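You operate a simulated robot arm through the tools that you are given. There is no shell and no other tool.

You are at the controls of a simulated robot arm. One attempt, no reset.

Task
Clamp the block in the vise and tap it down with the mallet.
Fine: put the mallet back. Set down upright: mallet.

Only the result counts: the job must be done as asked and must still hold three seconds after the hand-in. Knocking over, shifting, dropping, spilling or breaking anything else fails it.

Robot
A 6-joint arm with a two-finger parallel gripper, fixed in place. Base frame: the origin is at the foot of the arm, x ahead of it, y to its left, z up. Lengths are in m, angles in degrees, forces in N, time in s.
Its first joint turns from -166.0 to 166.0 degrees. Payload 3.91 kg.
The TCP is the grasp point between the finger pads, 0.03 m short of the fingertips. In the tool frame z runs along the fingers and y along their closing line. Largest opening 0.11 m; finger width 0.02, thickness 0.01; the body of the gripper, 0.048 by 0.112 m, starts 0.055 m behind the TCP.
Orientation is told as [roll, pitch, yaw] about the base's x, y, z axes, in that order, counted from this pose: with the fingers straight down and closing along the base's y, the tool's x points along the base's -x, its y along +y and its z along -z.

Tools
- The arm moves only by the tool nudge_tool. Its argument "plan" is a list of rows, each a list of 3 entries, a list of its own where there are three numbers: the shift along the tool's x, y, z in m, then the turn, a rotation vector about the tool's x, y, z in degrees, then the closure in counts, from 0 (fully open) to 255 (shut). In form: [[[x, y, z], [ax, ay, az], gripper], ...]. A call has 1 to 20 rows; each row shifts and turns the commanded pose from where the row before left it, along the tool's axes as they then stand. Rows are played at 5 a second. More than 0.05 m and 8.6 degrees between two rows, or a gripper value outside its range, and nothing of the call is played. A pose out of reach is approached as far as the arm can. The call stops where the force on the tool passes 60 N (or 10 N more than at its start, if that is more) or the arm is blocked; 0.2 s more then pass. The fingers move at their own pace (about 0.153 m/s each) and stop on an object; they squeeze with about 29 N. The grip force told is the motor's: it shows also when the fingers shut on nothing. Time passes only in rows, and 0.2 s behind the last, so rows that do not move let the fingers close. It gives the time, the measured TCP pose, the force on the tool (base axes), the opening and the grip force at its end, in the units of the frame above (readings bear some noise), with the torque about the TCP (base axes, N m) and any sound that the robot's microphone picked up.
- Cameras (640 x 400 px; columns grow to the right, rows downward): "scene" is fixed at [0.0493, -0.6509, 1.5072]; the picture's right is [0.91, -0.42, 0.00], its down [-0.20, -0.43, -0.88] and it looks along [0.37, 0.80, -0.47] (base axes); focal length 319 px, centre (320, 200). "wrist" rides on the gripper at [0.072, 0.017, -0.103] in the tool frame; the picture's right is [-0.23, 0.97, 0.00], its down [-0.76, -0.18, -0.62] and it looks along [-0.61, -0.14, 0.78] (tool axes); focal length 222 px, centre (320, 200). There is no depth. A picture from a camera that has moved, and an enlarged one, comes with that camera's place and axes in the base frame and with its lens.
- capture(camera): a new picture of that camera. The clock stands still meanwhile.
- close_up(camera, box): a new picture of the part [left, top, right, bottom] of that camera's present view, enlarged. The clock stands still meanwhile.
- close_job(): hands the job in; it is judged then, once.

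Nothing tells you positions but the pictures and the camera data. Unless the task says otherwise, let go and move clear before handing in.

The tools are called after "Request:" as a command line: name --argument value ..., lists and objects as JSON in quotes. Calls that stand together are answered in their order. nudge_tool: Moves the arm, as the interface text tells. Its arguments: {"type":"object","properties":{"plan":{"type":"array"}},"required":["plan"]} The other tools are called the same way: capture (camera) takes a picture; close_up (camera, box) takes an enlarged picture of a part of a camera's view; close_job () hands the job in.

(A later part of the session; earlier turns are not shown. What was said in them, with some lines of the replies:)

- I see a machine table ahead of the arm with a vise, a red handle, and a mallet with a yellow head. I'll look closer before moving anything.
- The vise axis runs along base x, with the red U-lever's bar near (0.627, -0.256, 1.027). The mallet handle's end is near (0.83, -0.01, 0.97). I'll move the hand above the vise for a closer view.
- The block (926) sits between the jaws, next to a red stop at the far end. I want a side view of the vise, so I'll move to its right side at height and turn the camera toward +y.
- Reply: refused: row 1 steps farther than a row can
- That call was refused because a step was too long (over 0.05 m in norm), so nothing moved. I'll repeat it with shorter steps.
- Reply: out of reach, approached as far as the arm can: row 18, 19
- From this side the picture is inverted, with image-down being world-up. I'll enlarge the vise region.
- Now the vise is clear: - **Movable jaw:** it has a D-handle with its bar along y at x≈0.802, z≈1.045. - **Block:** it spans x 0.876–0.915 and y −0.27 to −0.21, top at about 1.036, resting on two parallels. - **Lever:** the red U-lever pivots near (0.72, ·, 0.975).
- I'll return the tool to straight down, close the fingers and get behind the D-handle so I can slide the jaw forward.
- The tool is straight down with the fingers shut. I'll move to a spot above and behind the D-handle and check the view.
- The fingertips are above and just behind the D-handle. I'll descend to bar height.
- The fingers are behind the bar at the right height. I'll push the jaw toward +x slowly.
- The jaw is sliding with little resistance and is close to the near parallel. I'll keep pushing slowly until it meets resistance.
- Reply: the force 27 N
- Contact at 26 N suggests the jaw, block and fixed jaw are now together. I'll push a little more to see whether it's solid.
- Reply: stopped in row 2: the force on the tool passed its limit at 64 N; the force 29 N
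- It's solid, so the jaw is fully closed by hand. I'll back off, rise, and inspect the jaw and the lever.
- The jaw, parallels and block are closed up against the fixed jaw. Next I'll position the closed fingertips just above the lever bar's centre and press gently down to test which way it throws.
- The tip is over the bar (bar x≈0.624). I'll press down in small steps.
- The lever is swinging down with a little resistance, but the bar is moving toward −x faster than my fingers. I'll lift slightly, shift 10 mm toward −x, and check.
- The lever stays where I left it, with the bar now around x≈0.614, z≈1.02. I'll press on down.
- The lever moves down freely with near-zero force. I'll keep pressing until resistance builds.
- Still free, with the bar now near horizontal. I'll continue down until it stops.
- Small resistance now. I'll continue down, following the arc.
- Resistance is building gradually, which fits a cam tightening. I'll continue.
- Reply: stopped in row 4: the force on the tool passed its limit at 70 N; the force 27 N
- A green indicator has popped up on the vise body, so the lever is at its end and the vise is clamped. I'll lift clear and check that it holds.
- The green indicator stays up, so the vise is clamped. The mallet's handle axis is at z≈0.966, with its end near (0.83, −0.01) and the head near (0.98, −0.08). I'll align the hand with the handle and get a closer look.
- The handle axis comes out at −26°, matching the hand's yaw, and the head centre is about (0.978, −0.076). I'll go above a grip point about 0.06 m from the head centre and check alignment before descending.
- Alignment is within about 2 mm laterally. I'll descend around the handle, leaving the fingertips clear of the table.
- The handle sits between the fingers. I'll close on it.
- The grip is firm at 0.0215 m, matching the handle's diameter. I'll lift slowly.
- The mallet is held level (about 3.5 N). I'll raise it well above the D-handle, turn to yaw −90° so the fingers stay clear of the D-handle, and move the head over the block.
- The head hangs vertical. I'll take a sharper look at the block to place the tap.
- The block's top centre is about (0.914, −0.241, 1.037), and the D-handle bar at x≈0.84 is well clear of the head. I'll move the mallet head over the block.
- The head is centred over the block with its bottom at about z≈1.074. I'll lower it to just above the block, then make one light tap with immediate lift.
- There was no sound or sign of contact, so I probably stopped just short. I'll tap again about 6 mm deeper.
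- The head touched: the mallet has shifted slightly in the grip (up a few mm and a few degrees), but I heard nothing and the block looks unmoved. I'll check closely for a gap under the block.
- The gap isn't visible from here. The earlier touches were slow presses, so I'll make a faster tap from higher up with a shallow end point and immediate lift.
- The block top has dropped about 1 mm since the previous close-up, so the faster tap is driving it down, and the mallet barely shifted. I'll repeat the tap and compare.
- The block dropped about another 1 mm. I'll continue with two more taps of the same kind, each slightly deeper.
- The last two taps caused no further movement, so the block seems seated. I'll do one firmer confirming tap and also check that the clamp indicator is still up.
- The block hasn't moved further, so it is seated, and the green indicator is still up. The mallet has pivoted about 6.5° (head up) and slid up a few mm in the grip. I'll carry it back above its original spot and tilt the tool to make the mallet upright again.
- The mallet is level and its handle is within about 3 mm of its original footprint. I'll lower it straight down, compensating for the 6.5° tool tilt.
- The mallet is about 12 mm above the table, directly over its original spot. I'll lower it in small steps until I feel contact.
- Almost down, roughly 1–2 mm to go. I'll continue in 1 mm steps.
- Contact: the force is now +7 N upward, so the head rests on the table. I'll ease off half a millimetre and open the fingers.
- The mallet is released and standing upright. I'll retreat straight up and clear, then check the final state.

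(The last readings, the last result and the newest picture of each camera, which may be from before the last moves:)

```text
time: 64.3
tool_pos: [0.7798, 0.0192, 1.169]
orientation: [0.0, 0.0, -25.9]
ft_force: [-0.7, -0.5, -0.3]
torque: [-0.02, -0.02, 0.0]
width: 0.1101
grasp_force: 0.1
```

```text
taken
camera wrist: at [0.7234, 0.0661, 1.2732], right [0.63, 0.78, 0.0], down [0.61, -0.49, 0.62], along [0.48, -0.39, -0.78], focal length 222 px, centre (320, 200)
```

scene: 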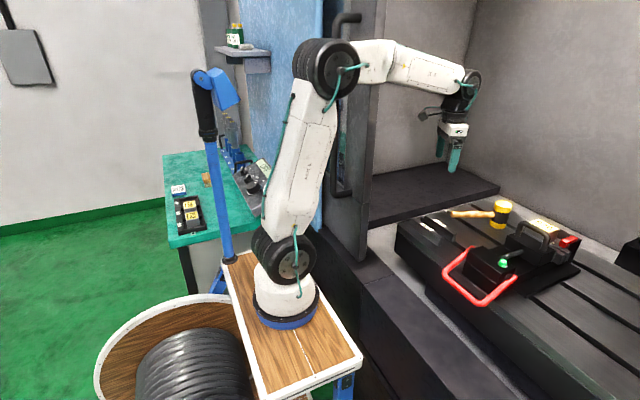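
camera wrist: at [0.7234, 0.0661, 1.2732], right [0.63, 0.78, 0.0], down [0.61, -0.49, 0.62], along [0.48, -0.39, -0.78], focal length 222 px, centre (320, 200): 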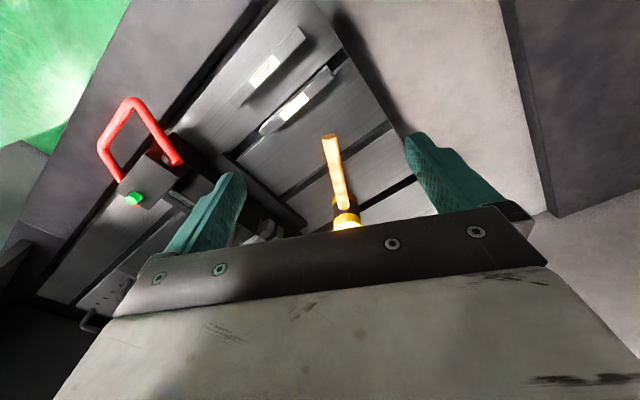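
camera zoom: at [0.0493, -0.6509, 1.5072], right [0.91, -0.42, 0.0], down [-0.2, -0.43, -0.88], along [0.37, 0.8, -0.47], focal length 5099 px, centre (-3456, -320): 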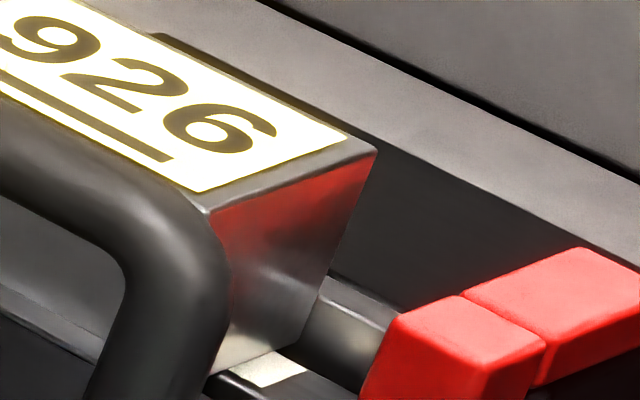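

The mallet is back in essentially its original pose, the vise indicator is green, and the block sits lower than before. Before handing in, I'll look at the block's end from the +y side to confirm there's no gap over the parallels.

Request:
nudge_tool --plan '[[[0, 0, 0], [0, 0, 8], 0], [[0, 0, 0], [0, 0, 8], 0], [[0, 0, 0], [0, 0, 8], 0], [[0, 0, 0], [0, 0, 8], 0], [[0, 0, 0], [0, 0, 8], 0], [[0, 0, 0], [0, 0, 8], 0], [[0, 0, 0], [0, 0, 8], 0], [[0, 0, 0], [0, 0, 8], 0], [[-0.026, 0.03, 0], [0, 0, 0], 0], [[-0.026, 0.03, 0], [0, 0, 0], 0], [[-0.026, 0.03, 0], [0, 0, 0], 0], [[0, 0, 0], [0, -8, 0], 0], [[0, 0, 0], [0, -8, 0], 0], [[0, 0, 0], [0, -8, 0], 0], [[0, 0, 0], [0, 0, 0], 0]]'

Request:
capture --camera "wrist"

Request:
close_up --camera "wrist" --box '[260, 80, 420, 180]'

```text
time: 67.5
tool_pos: [0.8718, -0.059, 1.169]
orientation: [0.0, -24.1, -90.1]
ft_force: [0.0, 0.3, -0.5]
torque: [-0.02, 0.02, 0.02]
width: 0.1101
grasp_force: 0.0
```

```text
taken
camera wrist: at [0.8894, 0.0494, 1.2343], right [0.97, -0.21, 0.09], down [-0.18, -0.44, 0.88], along [-0.14, -0.87, -0.47], focal length 222 px, centre (320, 200)
```

wrist: 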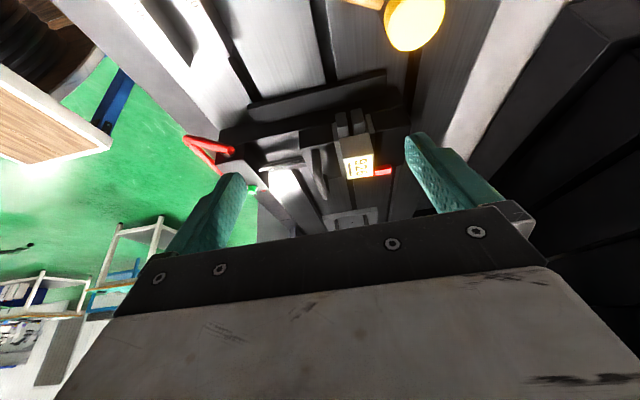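

```text
4.00 times, centred on (340, 130) of wrist
camera zoom: at [0.8894, 0.0494, 1.2343], right [0.97, -0.21, 0.09], down [-0.18, -0.44, 0.88], along [-0.14, -0.87, -0.47], focal length 888 px, centre (240, 480)
```

zoom: 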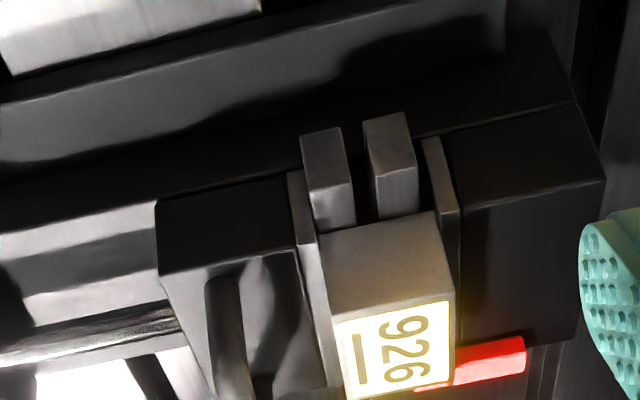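

Request:
close_up --camera "wrist" --box '[324, 100, 388, 140]'

```text
10.00 times, centred on (356, 120) of wrist
camera zoom: at [0.8894, 0.0494, 1.2343], right [0.97, -0.21, 0.09], down [-0.18, -0.44, 0.88], along [-0.14, -0.87, -0.47], focal length 2221 px, centre (-40, 1000)
```

zoom: 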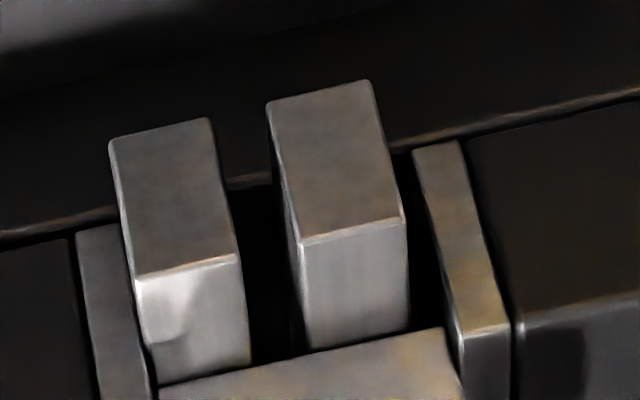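

The block sits on both parallels between the closed jaws with no visible gap. It dropped about 2 mm over two taps and then stayed put through three more. The indicator is green, the mallet is upright in its place, and the hand is empty and clear, so I'm handing in.

Request:
close_job

```text
The job is handed in.
```

The block is clamped in the vise and tapped down, and the mallet is back standing upright where it was. I handed the job in; no verdict came back.

- **Clamping:** I pushed the jaw closed on the block, then pressed the red lever down to its stop. A green indicator popped up on the vise and was still showing after the taps and with the mallet back in place.
- **Tapping:** The first, slower taps didn't visibly move the block. Two faster taps lowered it about 2 mm in total, and three more moved it no further, so I take it as seated. I couldn't see directly under the block: from above, a gap of 1–2 mm would be hidden.
- **Mallet:** It tilted slightly in the grip while tapping, so I straightened it before setting it down. It is within about 3 mm of its original spot.

Nothing else looked moved in the final pictures, and the hand is empty and clear of everything.
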